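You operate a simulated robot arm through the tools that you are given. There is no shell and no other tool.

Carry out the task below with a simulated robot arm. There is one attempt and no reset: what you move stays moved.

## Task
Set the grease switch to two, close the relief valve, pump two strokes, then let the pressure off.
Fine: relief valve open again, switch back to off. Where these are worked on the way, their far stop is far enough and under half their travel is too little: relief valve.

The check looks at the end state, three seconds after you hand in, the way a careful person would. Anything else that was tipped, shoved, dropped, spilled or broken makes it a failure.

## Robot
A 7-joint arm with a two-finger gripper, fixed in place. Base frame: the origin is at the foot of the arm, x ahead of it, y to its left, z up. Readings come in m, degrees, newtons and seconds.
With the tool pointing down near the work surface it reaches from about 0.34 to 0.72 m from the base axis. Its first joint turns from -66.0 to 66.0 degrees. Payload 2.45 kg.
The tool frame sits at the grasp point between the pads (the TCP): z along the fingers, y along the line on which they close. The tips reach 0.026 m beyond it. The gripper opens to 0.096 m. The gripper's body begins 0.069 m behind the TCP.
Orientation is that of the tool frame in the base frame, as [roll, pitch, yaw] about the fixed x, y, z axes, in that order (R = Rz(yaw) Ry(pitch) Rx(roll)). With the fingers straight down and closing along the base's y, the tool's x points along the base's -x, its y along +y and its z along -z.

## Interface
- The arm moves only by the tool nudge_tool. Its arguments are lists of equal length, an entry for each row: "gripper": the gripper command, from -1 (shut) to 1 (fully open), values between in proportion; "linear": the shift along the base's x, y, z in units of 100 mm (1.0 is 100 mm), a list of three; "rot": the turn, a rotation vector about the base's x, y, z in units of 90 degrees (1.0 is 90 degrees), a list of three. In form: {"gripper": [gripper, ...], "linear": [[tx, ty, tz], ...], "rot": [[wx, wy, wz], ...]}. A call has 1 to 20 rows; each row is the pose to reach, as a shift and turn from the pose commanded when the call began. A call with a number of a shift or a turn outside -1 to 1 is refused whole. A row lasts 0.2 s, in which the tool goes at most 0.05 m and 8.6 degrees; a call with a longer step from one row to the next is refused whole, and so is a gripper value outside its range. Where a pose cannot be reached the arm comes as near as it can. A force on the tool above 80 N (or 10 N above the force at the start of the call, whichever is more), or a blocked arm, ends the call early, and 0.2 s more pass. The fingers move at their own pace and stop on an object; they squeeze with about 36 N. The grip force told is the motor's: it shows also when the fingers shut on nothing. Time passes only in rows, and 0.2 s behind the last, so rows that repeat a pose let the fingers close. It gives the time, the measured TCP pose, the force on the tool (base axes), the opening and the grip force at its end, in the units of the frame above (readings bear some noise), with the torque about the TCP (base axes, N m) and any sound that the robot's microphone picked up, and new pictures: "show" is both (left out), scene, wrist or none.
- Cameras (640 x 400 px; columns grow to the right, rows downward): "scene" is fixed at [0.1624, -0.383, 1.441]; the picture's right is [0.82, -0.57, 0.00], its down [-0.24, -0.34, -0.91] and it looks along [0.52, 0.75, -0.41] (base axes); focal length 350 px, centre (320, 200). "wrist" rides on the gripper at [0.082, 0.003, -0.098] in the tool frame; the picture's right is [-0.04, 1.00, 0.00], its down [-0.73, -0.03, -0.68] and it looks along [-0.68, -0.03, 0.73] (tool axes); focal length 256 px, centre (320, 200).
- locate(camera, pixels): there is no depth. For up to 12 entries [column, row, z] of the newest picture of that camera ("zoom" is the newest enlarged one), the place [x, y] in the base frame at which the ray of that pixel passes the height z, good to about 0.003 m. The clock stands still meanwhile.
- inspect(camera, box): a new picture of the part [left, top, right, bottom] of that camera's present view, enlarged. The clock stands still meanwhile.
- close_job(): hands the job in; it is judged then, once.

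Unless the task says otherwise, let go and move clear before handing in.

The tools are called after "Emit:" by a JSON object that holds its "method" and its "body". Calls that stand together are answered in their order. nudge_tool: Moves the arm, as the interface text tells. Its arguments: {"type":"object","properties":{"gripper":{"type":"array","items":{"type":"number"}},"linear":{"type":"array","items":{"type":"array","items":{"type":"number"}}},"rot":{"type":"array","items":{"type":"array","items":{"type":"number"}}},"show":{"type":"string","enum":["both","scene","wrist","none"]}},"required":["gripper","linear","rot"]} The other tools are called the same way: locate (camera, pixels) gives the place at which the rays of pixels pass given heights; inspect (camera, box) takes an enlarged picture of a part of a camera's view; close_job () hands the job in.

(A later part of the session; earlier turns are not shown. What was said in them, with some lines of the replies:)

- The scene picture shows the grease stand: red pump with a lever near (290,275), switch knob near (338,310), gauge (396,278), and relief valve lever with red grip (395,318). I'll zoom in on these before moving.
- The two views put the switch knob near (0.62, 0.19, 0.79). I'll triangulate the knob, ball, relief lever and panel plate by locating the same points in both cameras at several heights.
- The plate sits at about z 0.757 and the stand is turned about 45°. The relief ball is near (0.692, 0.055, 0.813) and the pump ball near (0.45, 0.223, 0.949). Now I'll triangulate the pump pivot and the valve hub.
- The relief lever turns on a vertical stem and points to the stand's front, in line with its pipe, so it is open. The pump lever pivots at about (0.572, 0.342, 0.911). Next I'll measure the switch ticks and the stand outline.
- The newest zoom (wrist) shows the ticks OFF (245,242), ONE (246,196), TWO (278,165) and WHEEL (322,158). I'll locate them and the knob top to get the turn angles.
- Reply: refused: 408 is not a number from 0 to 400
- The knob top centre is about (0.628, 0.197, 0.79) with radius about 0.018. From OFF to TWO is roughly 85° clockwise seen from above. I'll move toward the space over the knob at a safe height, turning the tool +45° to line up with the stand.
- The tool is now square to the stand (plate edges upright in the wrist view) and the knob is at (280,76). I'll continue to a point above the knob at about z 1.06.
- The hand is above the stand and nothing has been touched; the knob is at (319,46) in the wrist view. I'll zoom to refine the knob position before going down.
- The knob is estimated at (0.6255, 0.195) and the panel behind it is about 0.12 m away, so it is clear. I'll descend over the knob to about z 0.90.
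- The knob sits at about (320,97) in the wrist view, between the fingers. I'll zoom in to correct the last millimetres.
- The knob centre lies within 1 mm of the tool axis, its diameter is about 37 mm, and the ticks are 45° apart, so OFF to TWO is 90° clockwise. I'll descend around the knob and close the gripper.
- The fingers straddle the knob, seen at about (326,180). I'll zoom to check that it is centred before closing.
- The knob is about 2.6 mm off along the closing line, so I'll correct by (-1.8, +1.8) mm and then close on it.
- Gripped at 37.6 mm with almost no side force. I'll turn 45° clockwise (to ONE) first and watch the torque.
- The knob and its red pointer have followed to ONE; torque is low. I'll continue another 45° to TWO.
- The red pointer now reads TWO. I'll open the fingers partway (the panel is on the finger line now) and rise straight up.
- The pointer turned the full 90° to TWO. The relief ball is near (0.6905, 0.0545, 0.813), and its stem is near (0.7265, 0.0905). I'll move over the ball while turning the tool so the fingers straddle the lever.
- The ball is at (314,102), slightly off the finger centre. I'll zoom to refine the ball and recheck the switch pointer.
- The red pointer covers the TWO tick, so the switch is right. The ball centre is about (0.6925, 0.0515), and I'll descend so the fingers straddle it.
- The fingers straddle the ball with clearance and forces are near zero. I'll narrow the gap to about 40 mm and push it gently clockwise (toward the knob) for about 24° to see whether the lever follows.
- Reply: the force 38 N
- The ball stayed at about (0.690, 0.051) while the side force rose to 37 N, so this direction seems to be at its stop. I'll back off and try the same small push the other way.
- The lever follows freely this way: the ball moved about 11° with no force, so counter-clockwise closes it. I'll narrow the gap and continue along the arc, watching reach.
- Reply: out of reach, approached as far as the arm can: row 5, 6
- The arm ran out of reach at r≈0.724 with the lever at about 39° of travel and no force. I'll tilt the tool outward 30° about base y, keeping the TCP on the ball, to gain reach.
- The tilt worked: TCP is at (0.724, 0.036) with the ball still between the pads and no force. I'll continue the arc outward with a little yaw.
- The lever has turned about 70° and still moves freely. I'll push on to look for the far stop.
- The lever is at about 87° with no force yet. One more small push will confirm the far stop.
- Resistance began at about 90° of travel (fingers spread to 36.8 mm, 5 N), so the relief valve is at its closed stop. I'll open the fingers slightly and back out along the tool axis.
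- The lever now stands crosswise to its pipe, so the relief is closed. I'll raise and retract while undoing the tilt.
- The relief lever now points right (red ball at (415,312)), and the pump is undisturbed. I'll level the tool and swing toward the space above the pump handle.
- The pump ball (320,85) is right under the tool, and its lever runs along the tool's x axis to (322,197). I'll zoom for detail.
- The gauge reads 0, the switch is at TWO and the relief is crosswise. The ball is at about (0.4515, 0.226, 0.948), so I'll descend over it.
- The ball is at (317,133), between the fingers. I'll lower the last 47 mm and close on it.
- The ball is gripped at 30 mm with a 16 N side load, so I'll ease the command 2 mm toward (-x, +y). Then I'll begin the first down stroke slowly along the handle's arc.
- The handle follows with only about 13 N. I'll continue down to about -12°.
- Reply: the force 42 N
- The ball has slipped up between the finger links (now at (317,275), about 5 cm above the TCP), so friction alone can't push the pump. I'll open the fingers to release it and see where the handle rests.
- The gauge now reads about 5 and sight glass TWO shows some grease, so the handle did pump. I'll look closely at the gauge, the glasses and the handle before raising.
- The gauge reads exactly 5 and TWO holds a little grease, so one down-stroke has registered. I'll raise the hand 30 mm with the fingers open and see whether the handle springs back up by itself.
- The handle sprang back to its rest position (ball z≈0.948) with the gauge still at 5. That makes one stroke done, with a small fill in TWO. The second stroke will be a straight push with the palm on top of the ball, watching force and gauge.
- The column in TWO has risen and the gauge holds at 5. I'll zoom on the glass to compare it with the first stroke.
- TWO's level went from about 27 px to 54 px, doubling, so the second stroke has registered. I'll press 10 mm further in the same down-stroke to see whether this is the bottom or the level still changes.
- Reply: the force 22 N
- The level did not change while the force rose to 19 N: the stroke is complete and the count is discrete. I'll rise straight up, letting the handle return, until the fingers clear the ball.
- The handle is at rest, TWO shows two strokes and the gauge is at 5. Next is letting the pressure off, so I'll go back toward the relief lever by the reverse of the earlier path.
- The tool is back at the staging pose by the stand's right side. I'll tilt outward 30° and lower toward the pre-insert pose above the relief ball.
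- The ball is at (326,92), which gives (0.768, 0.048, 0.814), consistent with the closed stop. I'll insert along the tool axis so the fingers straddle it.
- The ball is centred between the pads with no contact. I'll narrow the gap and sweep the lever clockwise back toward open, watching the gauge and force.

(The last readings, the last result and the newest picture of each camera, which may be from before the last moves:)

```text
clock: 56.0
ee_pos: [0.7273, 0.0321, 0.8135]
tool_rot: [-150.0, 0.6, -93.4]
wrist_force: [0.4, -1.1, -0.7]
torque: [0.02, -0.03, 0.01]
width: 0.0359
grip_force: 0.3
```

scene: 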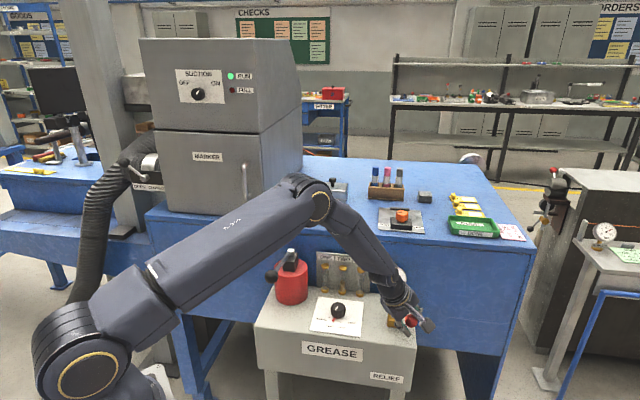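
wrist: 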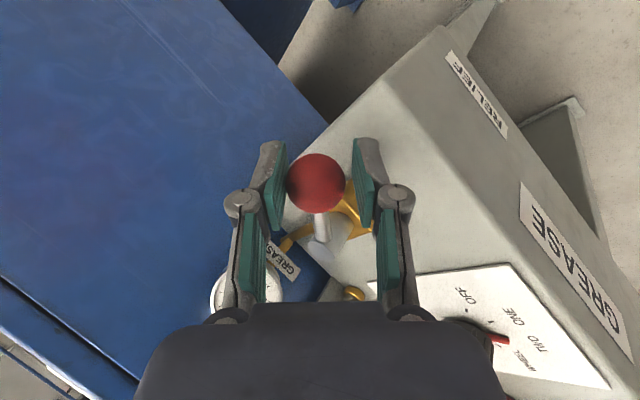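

The lever follows and is about halfway back (θ≈270°), with forces near zero. I'll untilt the tool while continuing the arc.

Emit:
{"method": "nudge_tool", "body": {"gripper": [-0.25, -0.25, -0.25, -0.25, -0.25], "linear": [[-0.038, 0.003, 0], [-0.076, 0.008, 0], [-0.113, 0.016, 0], [-0.149, 0.026, 0], [-0.149, 0.026, 0]], "rot": [[0.004, 0.0667, 0], [0.008, 0.1333, 0], [0.012, 0.2, 0], [0.016, 0.2667, 0], [0.02, 0.3333, 0]], "show": "none"}}

Emit:
{"method": "nudge_tool", "body": {"gripper": [-0.25, -0.25, -0.25, -0.25, -0.25], "linear": [[-0.0706, 0.0285, 0], [-0.1364, 0.0665, 0], [-0.1963, 0.1133, 0], [-0.223, 0.139, 0], [-0.223, 0.139, 0]], "rot": [[0, 0, -0.0889], [0, 0, -0.1778], [0, 0, -0.2667], [0, 0, -0.32], [0, 0, -0.32]], "show": "both"}}

```text
clock: 57.2
ee_pos: [0.7117, 0.0371, 0.8141]
tool_rot: [179.8, 0.6, -93.6]
wrist_force: [-0.1, 0.4, -0.4]
torque: [-0.01, -0.02, -0.03]
width: 0.036
grip_force: 0.3
```

```text
clock: 58.4
ee_pos: [0.6885, 0.0491, 0.8115]
tool_rot: [-180.0, 0.6, -122.5]
wrist_force: [3.6, -0.7, -0.9]
torque: [0.07, -0.02, 0.03]
width: 0.0386
grip_force: 2.5
```

scene: 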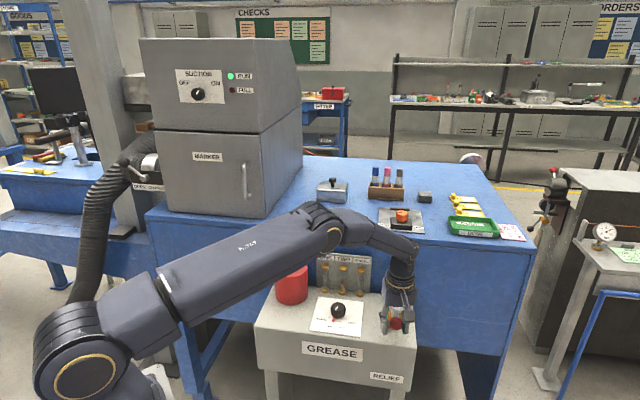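
wrist: 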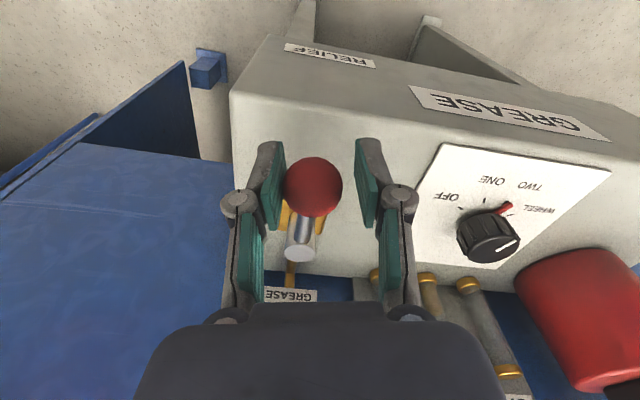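

A slight resistance (4 N) appears near the open end. I'll push about 5 mm further clockwise to seat the lever on its open stop, then check.

Emit:
{"method": "nudge_tool", "body": {"gripper": [-0.25, -0.25, -0.25, -0.25], "linear": [[-0.02, 0.02, 0], [-0.035, 0.04, 0], [-0.05, 0.055, 0], [-0.05, 0.055, 0]], "rot": [[0, 0, -0.03], [0, 0, -0.06], [0, 0, -0.09], [0, 0, -0.09]], "show": "wrist"}}

Emit:
{"method": "inspect", "body": {"camera": "scene", "box": [360, 250, 440, 340]}}

```text
clock: 59.4
ee_pos: [0.6854, 0.0553, 0.8133]
tool_rot: [-179.9, 0.6, -130.6]
wrist_force: [18.4, -11.9, -8.1]
torque: [0.13, -0.01, 0.01]
width: 0.049
grip_force: 10.0
```

wrist: 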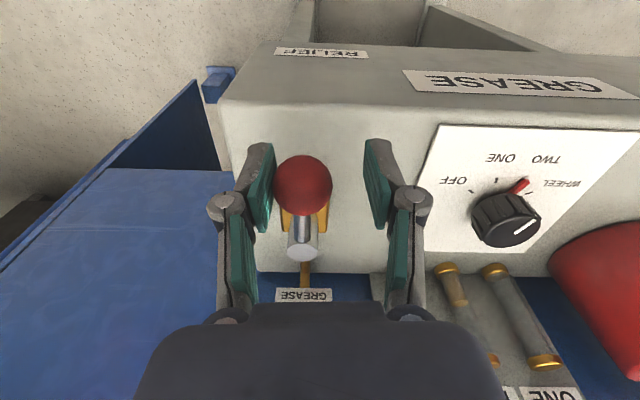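

```text
4.44 times, centred on (400, 295) of scene
```

zoom: 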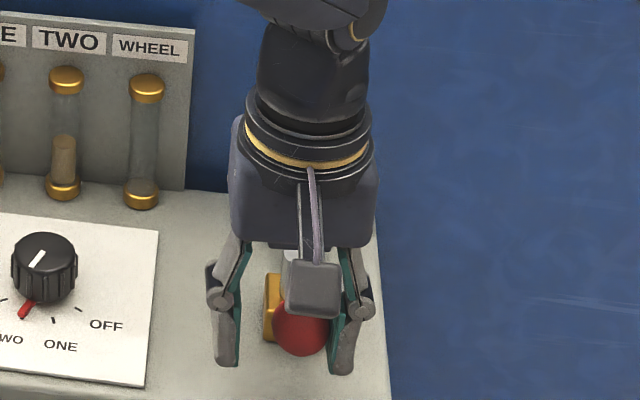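

The lever is against its open stop (22 N, lever in line with the pipe). I'll open the fingers, recentre and rise straight up.

Emit:
{"method": "nudge_tool", "body": {"gripper": [0.2, 0.2, 0.2, 0.2, 0.2, 0.2, 0.2, 0.2, 0.2], "linear": [[0.03, -0.03, 0], [0.06, -0.05, 0], [0.06, -0.05, 0], [0.06, -0.05, 0.15], [0.06, -0.05, 0.35], [0.05, -0.05, 0.55], [0.0, 0, 0.75], [-0.1, 0.1, 0.9], [-0.2, 0.3, 1.0]], "rot": [[0, 0, 0], [0, 0, 0], [0, 0, 0], [0, 0, 0], [0, 0, 0], [0, 0, 0], [0, 0, 0], [0, 0, 0], [0, 0, 0]], "show": "both"}}

Emit:
{"method": "inspect", "body": {"camera": "wrist", "box": [200, 0, 640, 275]}}

Emit:
{"method": "inspect", "body": {"camera": "scene", "box": [300, 240, 430, 340]}}

```text
clock: 61.4
ee_pos: [0.6635, 0.0864, 0.9124]
tool_rot: [179.9, 0.6, -130.5]
wrist_force: [-0.6, 0.7, -0.7]
torque: [-0.06, 0.03, -0.01]
width: 0.058
grip_force: 0.0
```

scene: 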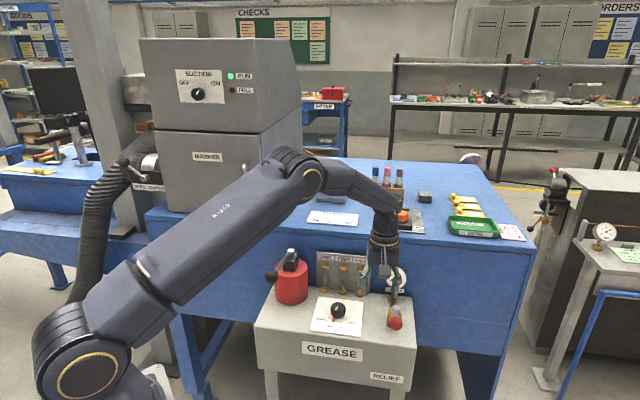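
wrist: 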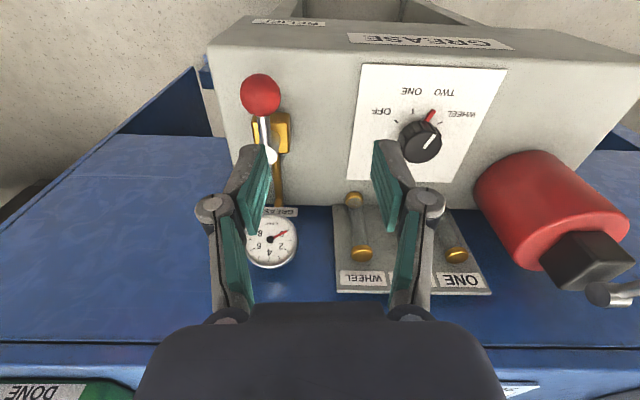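

```text
1.45 times, centred on (420, 138) of wrist
```

zoom: 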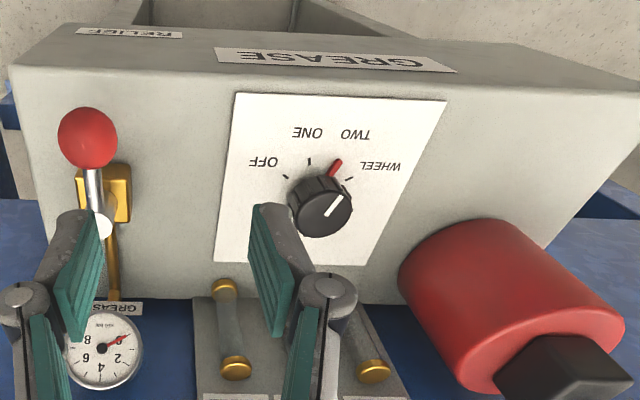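

```text
4.00 times, centred on (365, 290) of scene
```

zoom: 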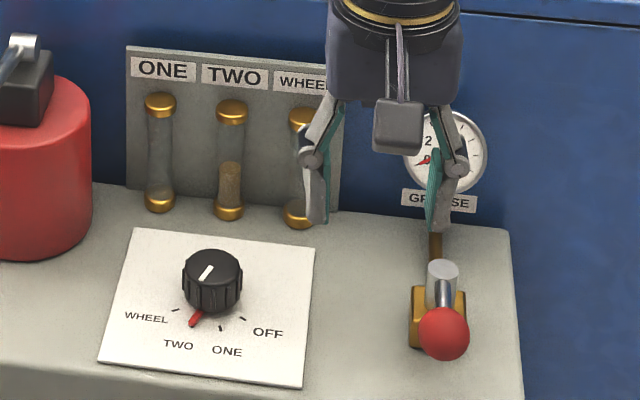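

The gauge is back to 0 and the relief lever is in line with its pipe. Now I'll move over the switch knob, with the yaw set so I can turn it 90° counter-clockwise back to OFF.

Emit:
{"method": "nudge_tool", "body": {"gripper": [0.2, 0.2, 0.2, 0.2, 0.2, 0.2, 0.2], "linear": [[-0.05, 0.15, 0.1], [-0.1, 0.3, 0.1], [-0.17, 0.45, 0.1], [-0.24, 0.6, 0.1], [-0.31, 0.75, 0.1], [-0.385, 0.9, 0.1], [-0.385, 1.0, 0.1]], "rot": [[0, 0, -0.08], [0, 0, -0.16], [0, 0, -0.24], [0, 0, -0.32], [0, 0, -0.4], [0, 0, -0.48], [0, 0, -0.55]], "show": "none"}}

Emit:
{"method": "nudge_tool", "body": {"gripper": [0.2, 0.2, 0.2], "linear": [[0, 0.05, -0.1], [0, 0.08, -0.2], [0, 0.08, -0.25]], "rot": [[0, 0, 0], [0, 0, 0], [0, 0, 0]], "show": "both"}}

Emit:
{"method": "inspect", "body": {"camera": "wrist", "box": [250, 40, 400, 160]}}

```text
clock: 63.0
ee_pos: [0.6264, 0.1862, 0.9243]
tool_rot: [179.9, 0.6, 179.8]
wrist_force: [-0.3, 0.0, 0.0]
torque: [-0.03, -0.01, -0.01]
width: 0.0575
grip_force: 0.2
```

```text
clock: 63.8
ee_pos: [0.6262, 0.1951, 0.8977]
tool_rot: [180.0, 0.7, -180.0]
wrist_force: [0.4, -0.3, -0.1]
torque: [0.03, -0.01, -0.01]
width: 0.0577
grip_force: 0.1
```

scene: 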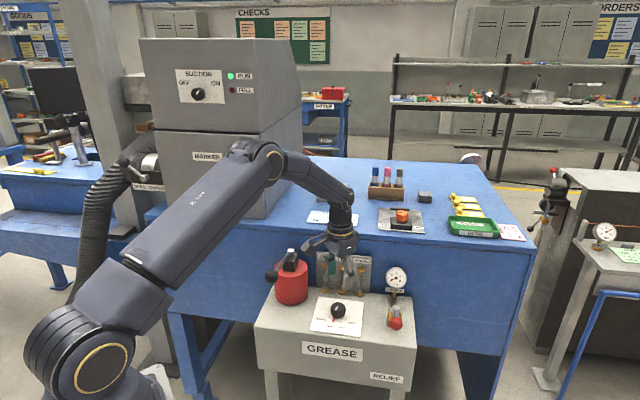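
wrist: 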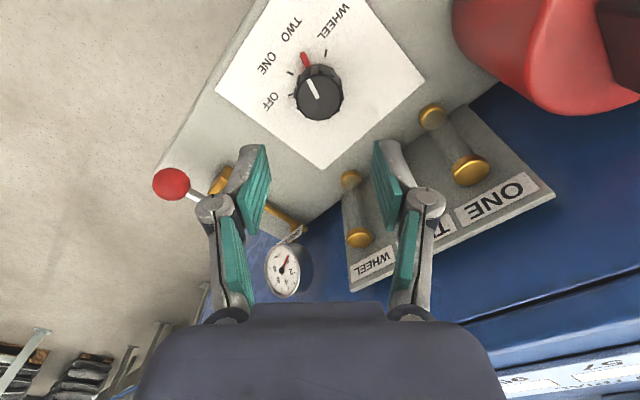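

```text
3.33 times, centred on (325, 100) of wrist
```

zoom: 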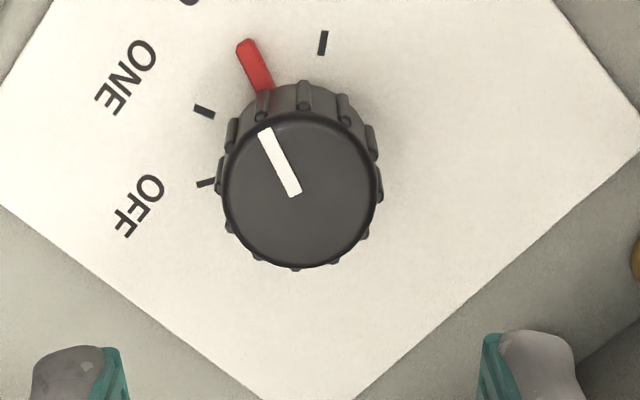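

The knob is centred under the hand within a millimetre, with the pointer at TWO. I'll descend around it and close.

Emit:
{"method": "nudge_tool", "body": {"gripper": [0.2, 0.2, 0.2, 0.2, 0.2, 0.2, 0.2], "linear": [[0, 0, -0.2], [-0.005, 0, -0.4], [-0.01, -0.005, -0.6], [-0.01, -0.005, -0.75], [-0.01, -0.005, -0.87], [-0.01, -0.005, -0.95], [-0.01, -0.005, -1.0]], "rot": [[0, 0, 0], [0, 0, 0], [0, 0, 0], [0, 0, 0], [0, 0, 0], [0, 0, 0], [0, 0, 0]], "show": "wrist"}}

```text
clock: 65.4
ee_pos: [0.6254, 0.193, 0.7985]
tool_rot: [179.9, 0.6, -180.0]
wrist_force: [-0.4, -0.4, 0.0]
torque: [-0.02, 0.0, -0.01]
width: 0.0578
grip_force: 0.0
```

wrist: 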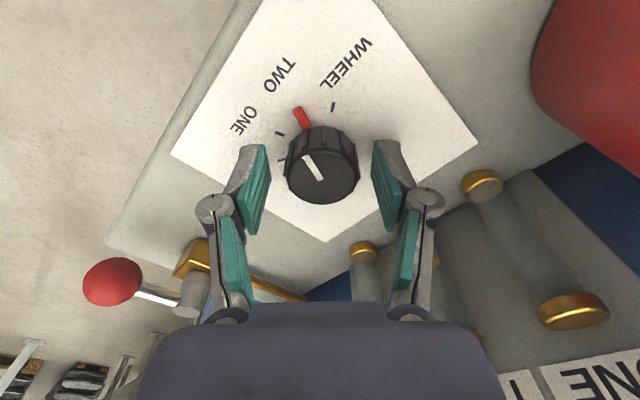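

The knob at (321,167) is centred between the pads. I'll close on it.

Emit:
{"method": "nudge_tool", "body": {"gripper": [-1, -1, -1, -1, -1], "linear": [[0, 0, -0.02], [0, 0, -0.02], [0, 0, -0.02], [0, 0, -0.02], [0, 0, -0.02]], "rot": [[0, 0, 0], [0, 0, 0], [0, 0, 0], [0, 0, 0], [0, 0, 0]], "show": "wrist"}}

```text
clock: 66.6
ee_pos: [0.6245, 0.1938, 0.7977]
tool_rot: [179.8, 0.7, 179.9]
wrist_force: [-1.5, 8.7, 5.9]
torque: [0.3, 0.19, 0.02]
width: 0.0374
grip_force: 45.1
```

wrist: 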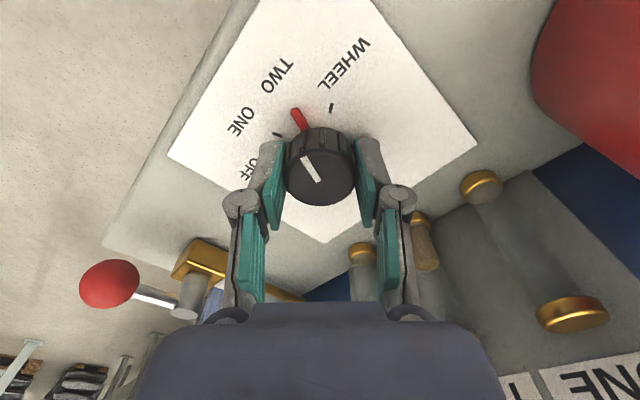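

Gripped at 37.4 mm. I'll turn +45° (to ONE) with a 1 mm y relief, then check.

Emit:
{"method": "nudge_tool", "body": {"gripper": [-1, -1, -1, -1, -1, -1, -1], "linear": [[0, 0.01, 0], [0, 0.01, 0], [0, 0.01, 0], [0, 0.01, 0], [0, 0.01, 0], [0, 0.01, 0], [0, 0.01, 0]], "rot": [[0, 0, 0.0833], [0, 0, 0.1667], [0, 0, 0.25], [0, 0, 0.3333], [0, 0, 0.4167], [0, 0, 0.5], [0, 0, 0.5]], "show": "wrist"}}

```text
clock: 68.2
ee_pos: [0.6257, 0.1936, 0.7968]
tool_rot: [179.9, 0.6, -134.9]
wrist_force: [-5.3, 3.9, 23.1]
torque: [0.63, -0.31, 0.01]
width: 0.0371
grip_force: 44.9
```

wrist: 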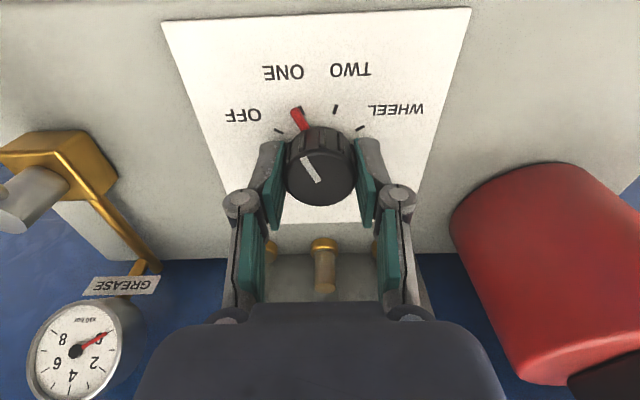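

The pointer is at ONE. An upward 23 N shows I'm pressing slightly on the knob, so I'll ease up 1.5 mm and turn the last 45° to OFF.

Emit:
{"method": "nudge_tool", "body": {"gripper": [-1, -1, -1, -1, -1, -1, -1], "linear": [[0, 0.005, 0.015], [0, 0.005, 0.015], [0, 0.005, 0.015], [0, 0.005, 0.015], [0, 0.005, 0.015], [0, 0.005, 0.015], [0, 0.005, 0.015]], "rot": [[0, 0, 0.0833], [0, 0, 0.1667], [0, 0, 0.25], [0, 0, 0.3333], [0, 0, 0.4167], [0, 0, 0.5], [0, 0, 0.5]], "show": "wrist"}}

```text
clock: 69.8
ee_pos: [0.6259, 0.1913, 0.7975]
tool_rot: [180.0, 0.3, -90.1]
wrist_force: [12.5, -9.1, 0.4]
torque: [-0.11, -0.18, -0.78]
width: 0.0375
grip_force: 45.0
```

wrist: 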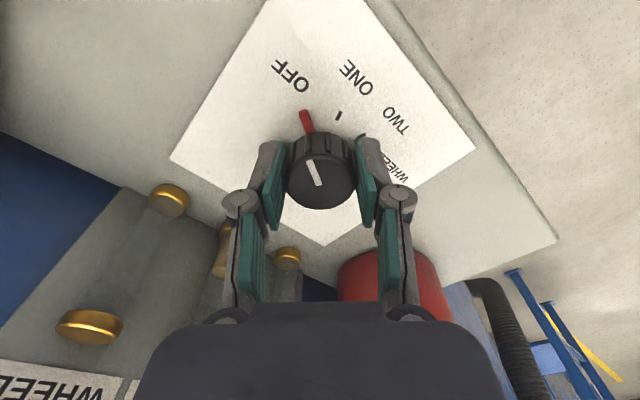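

A reaction torque of -0.78 N·m shows the knob is at its OFF stop, with the red pointer by OFF. I'll release and rise straight up.

Emit:
{"method": "nudge_tool", "body": {"gripper": [0.2, 0.2, 0.2, 0.2, 0.2, 0.2, 0.2, 0.2, 0.2], "linear": [[0, 0, 0], [0, 0, 0], [0, 0, 0], [0, 0, 0.15], [0, 0, 0.3], [0, 0, 0.5], [0, 0, 0.7], [0, 0, 0.9], [0, 0, 1.0]], "rot": [[0, 0, 0], [0, 0, 0], [0, 0, 0], [0, 0, 0], [0, 0, 0], [0, 0, 0], [0, 0, 0], [0, 0, 0], [0, 0, 0]], "show": "both"}}

Emit:
{"method": "inspect", "body": {"camera": "wrist", "box": [240, 20, 400, 150]}}

Emit:
{"method": "inspect", "body": {"camera": "scene", "box": [250, 235, 430, 345]}}

```text
clock: 71.8
ee_pos: [0.6251, 0.195, 0.9002]
tool_rot: [179.9, 0.7, -89.9]
wrist_force: [-0.2, -0.5, -0.1]
torque: [0.01, -0.02, -0.01]
width: 0.0577
grip_force: 0.0
```

scene: 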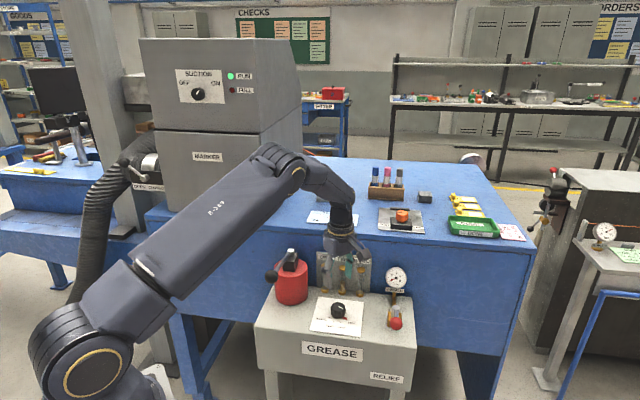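
wrist: 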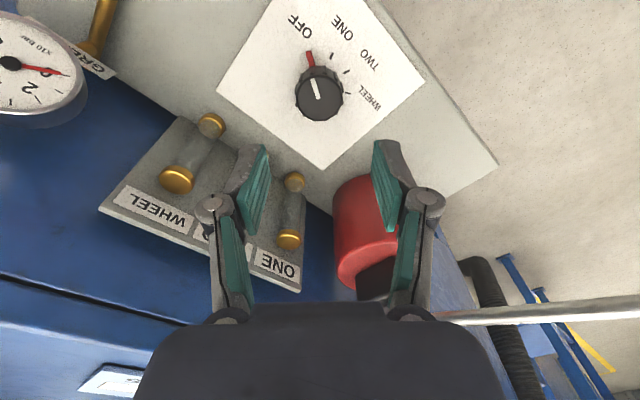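

```text
3.08 times, centred on (320, 85) of wrist
```

zoom: 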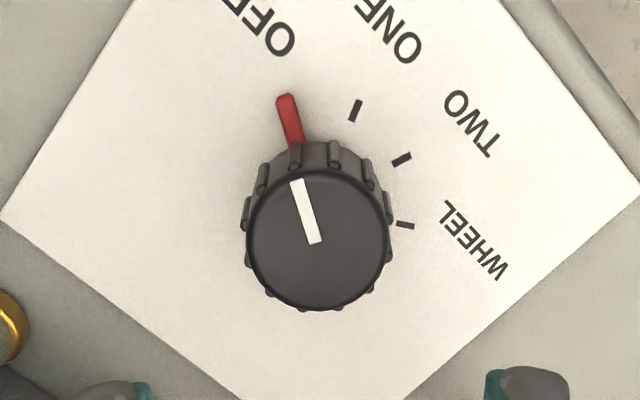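

```text
3.56 times, centred on (340, 290) of scene
```

zoom: 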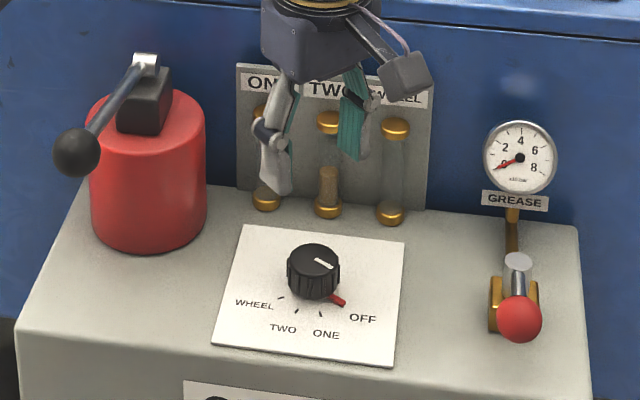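

The final state looks right: switch pointer at OFF, relief lever in line with the pipe, gauge at 0, pump handle at rest, and TWO filled by two strokes. I'll raise the arm clear of the stand.

Emit:
{"method": "nudge_tool", "body": {"gripper": [0.2, 0.2, 0.2, 0.2, 0.2], "linear": [[0, 0, 0.2], [0, 0, 0.4], [0, 0, 0.6], [0, 0, 0.8], [0, 0, 1.0]], "rot": [[0, 0, 0], [0, 0, 0], [0, 0, 0], [0, 0, 0], [0, 0, 0]], "show": "none"}}

Emit:
{"method": "nudge_tool", "body": {"gripper": [0.2, 0.2, 0.2, 0.2, 0.2, 0.2], "linear": [[0, 0, 0.2], [-0.1, 0, 0.4], [-0.3, 0, 0.6], [-0.5, -0.1, 0.8], [-0.7, -0.2, 1.0], [-0.9, -0.2, 1.0]], "rot": [[0, 0, 0], [0, 0, 0], [0, 0, 0], [0, 0, 0], [0, 0, 0], [0, 0, 0]], "show": "both"}}

Emit:
{"method": "inspect", "body": {"camera": "scene", "box": [250, 235, 430, 345]}}

```text
clock: 73.0
ee_pos: [0.6245, 0.1954, 0.999]
tool_rot: [179.9, 0.5, -90.0]
wrist_force: [-0.2, 0.0, 0.0]
torque: [0.01, 0.01, 0.02]
width: 0.0576
grip_force: 0.0
```

```text
clock: 74.4
ee_pos: [0.536, 0.1744, 1.0962]
tool_rot: [179.9, 0.5, -90.0]
wrist_force: [-0.1, 0.3, 0.6]
torque: [-0.03, -0.04, -0.02]
width: 0.0577
grip_force: 0.1
```

scene: 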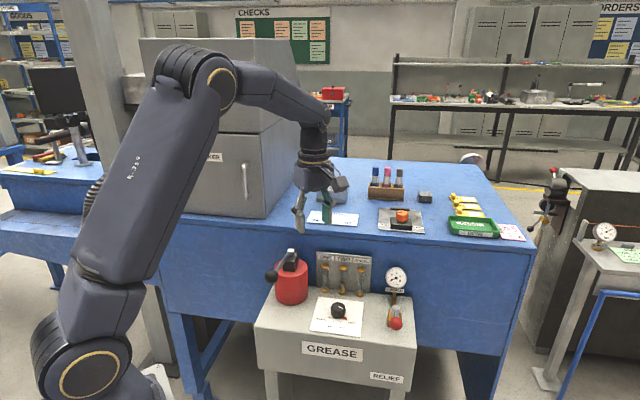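
wrist: 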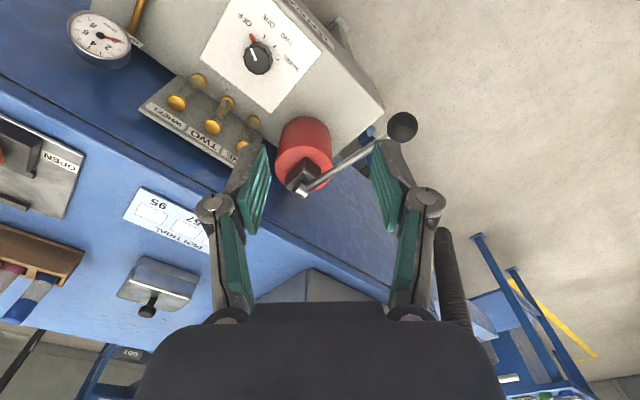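

```text
3.56 times, centred on (340, 290) of scene
```

zoom: 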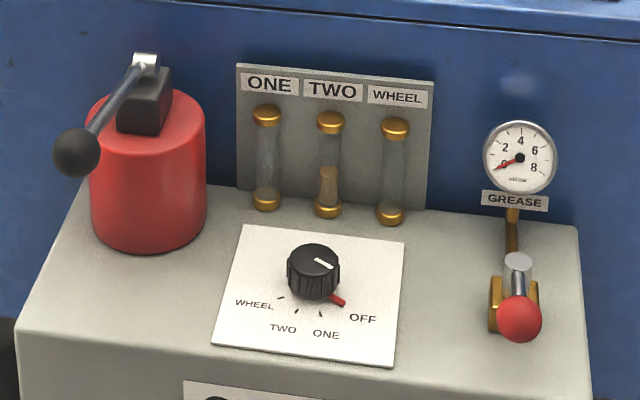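

The zoomed scene shows everything as asked. The gauge is at 0, the relief lever is open at (519,300), the switch pointer is on OFF at (337,300), TWO shows grease from two strokes, and the arm is clear. I'll hand in.

Emit:
{"method": "close_job", "body": {}}

```text
The job is handed in.
```

The grease job is done and handed in; I don't have the result of the check yet. In the last pictures the stand looked as asked and nothing else had been disturbed.

| Item | End state |
|---|---|
| Grease switch | Set to TWO for the pumping, now back on OFF |
| Relief valve | Closed to its far stop for the pumping, now open again and in line with its pipe |
| Pump | Two strokes; the handle is back at rest |
| Pressure | The gauge read 5 (x10 bar) after pumping and now reads 0 |
| Sight glass TWO | Its level rose by the same amount with each stroke |

- **First stroke:** the grip slipped off the handle ball partway down. The gauge and the glass still registered that stroke once. I pushed the second stroke with the gripper's palm.
- **Relief valve:** I first tried turning it the wrong way. It met its stop and did not move, and I then turned it the other way to close it.
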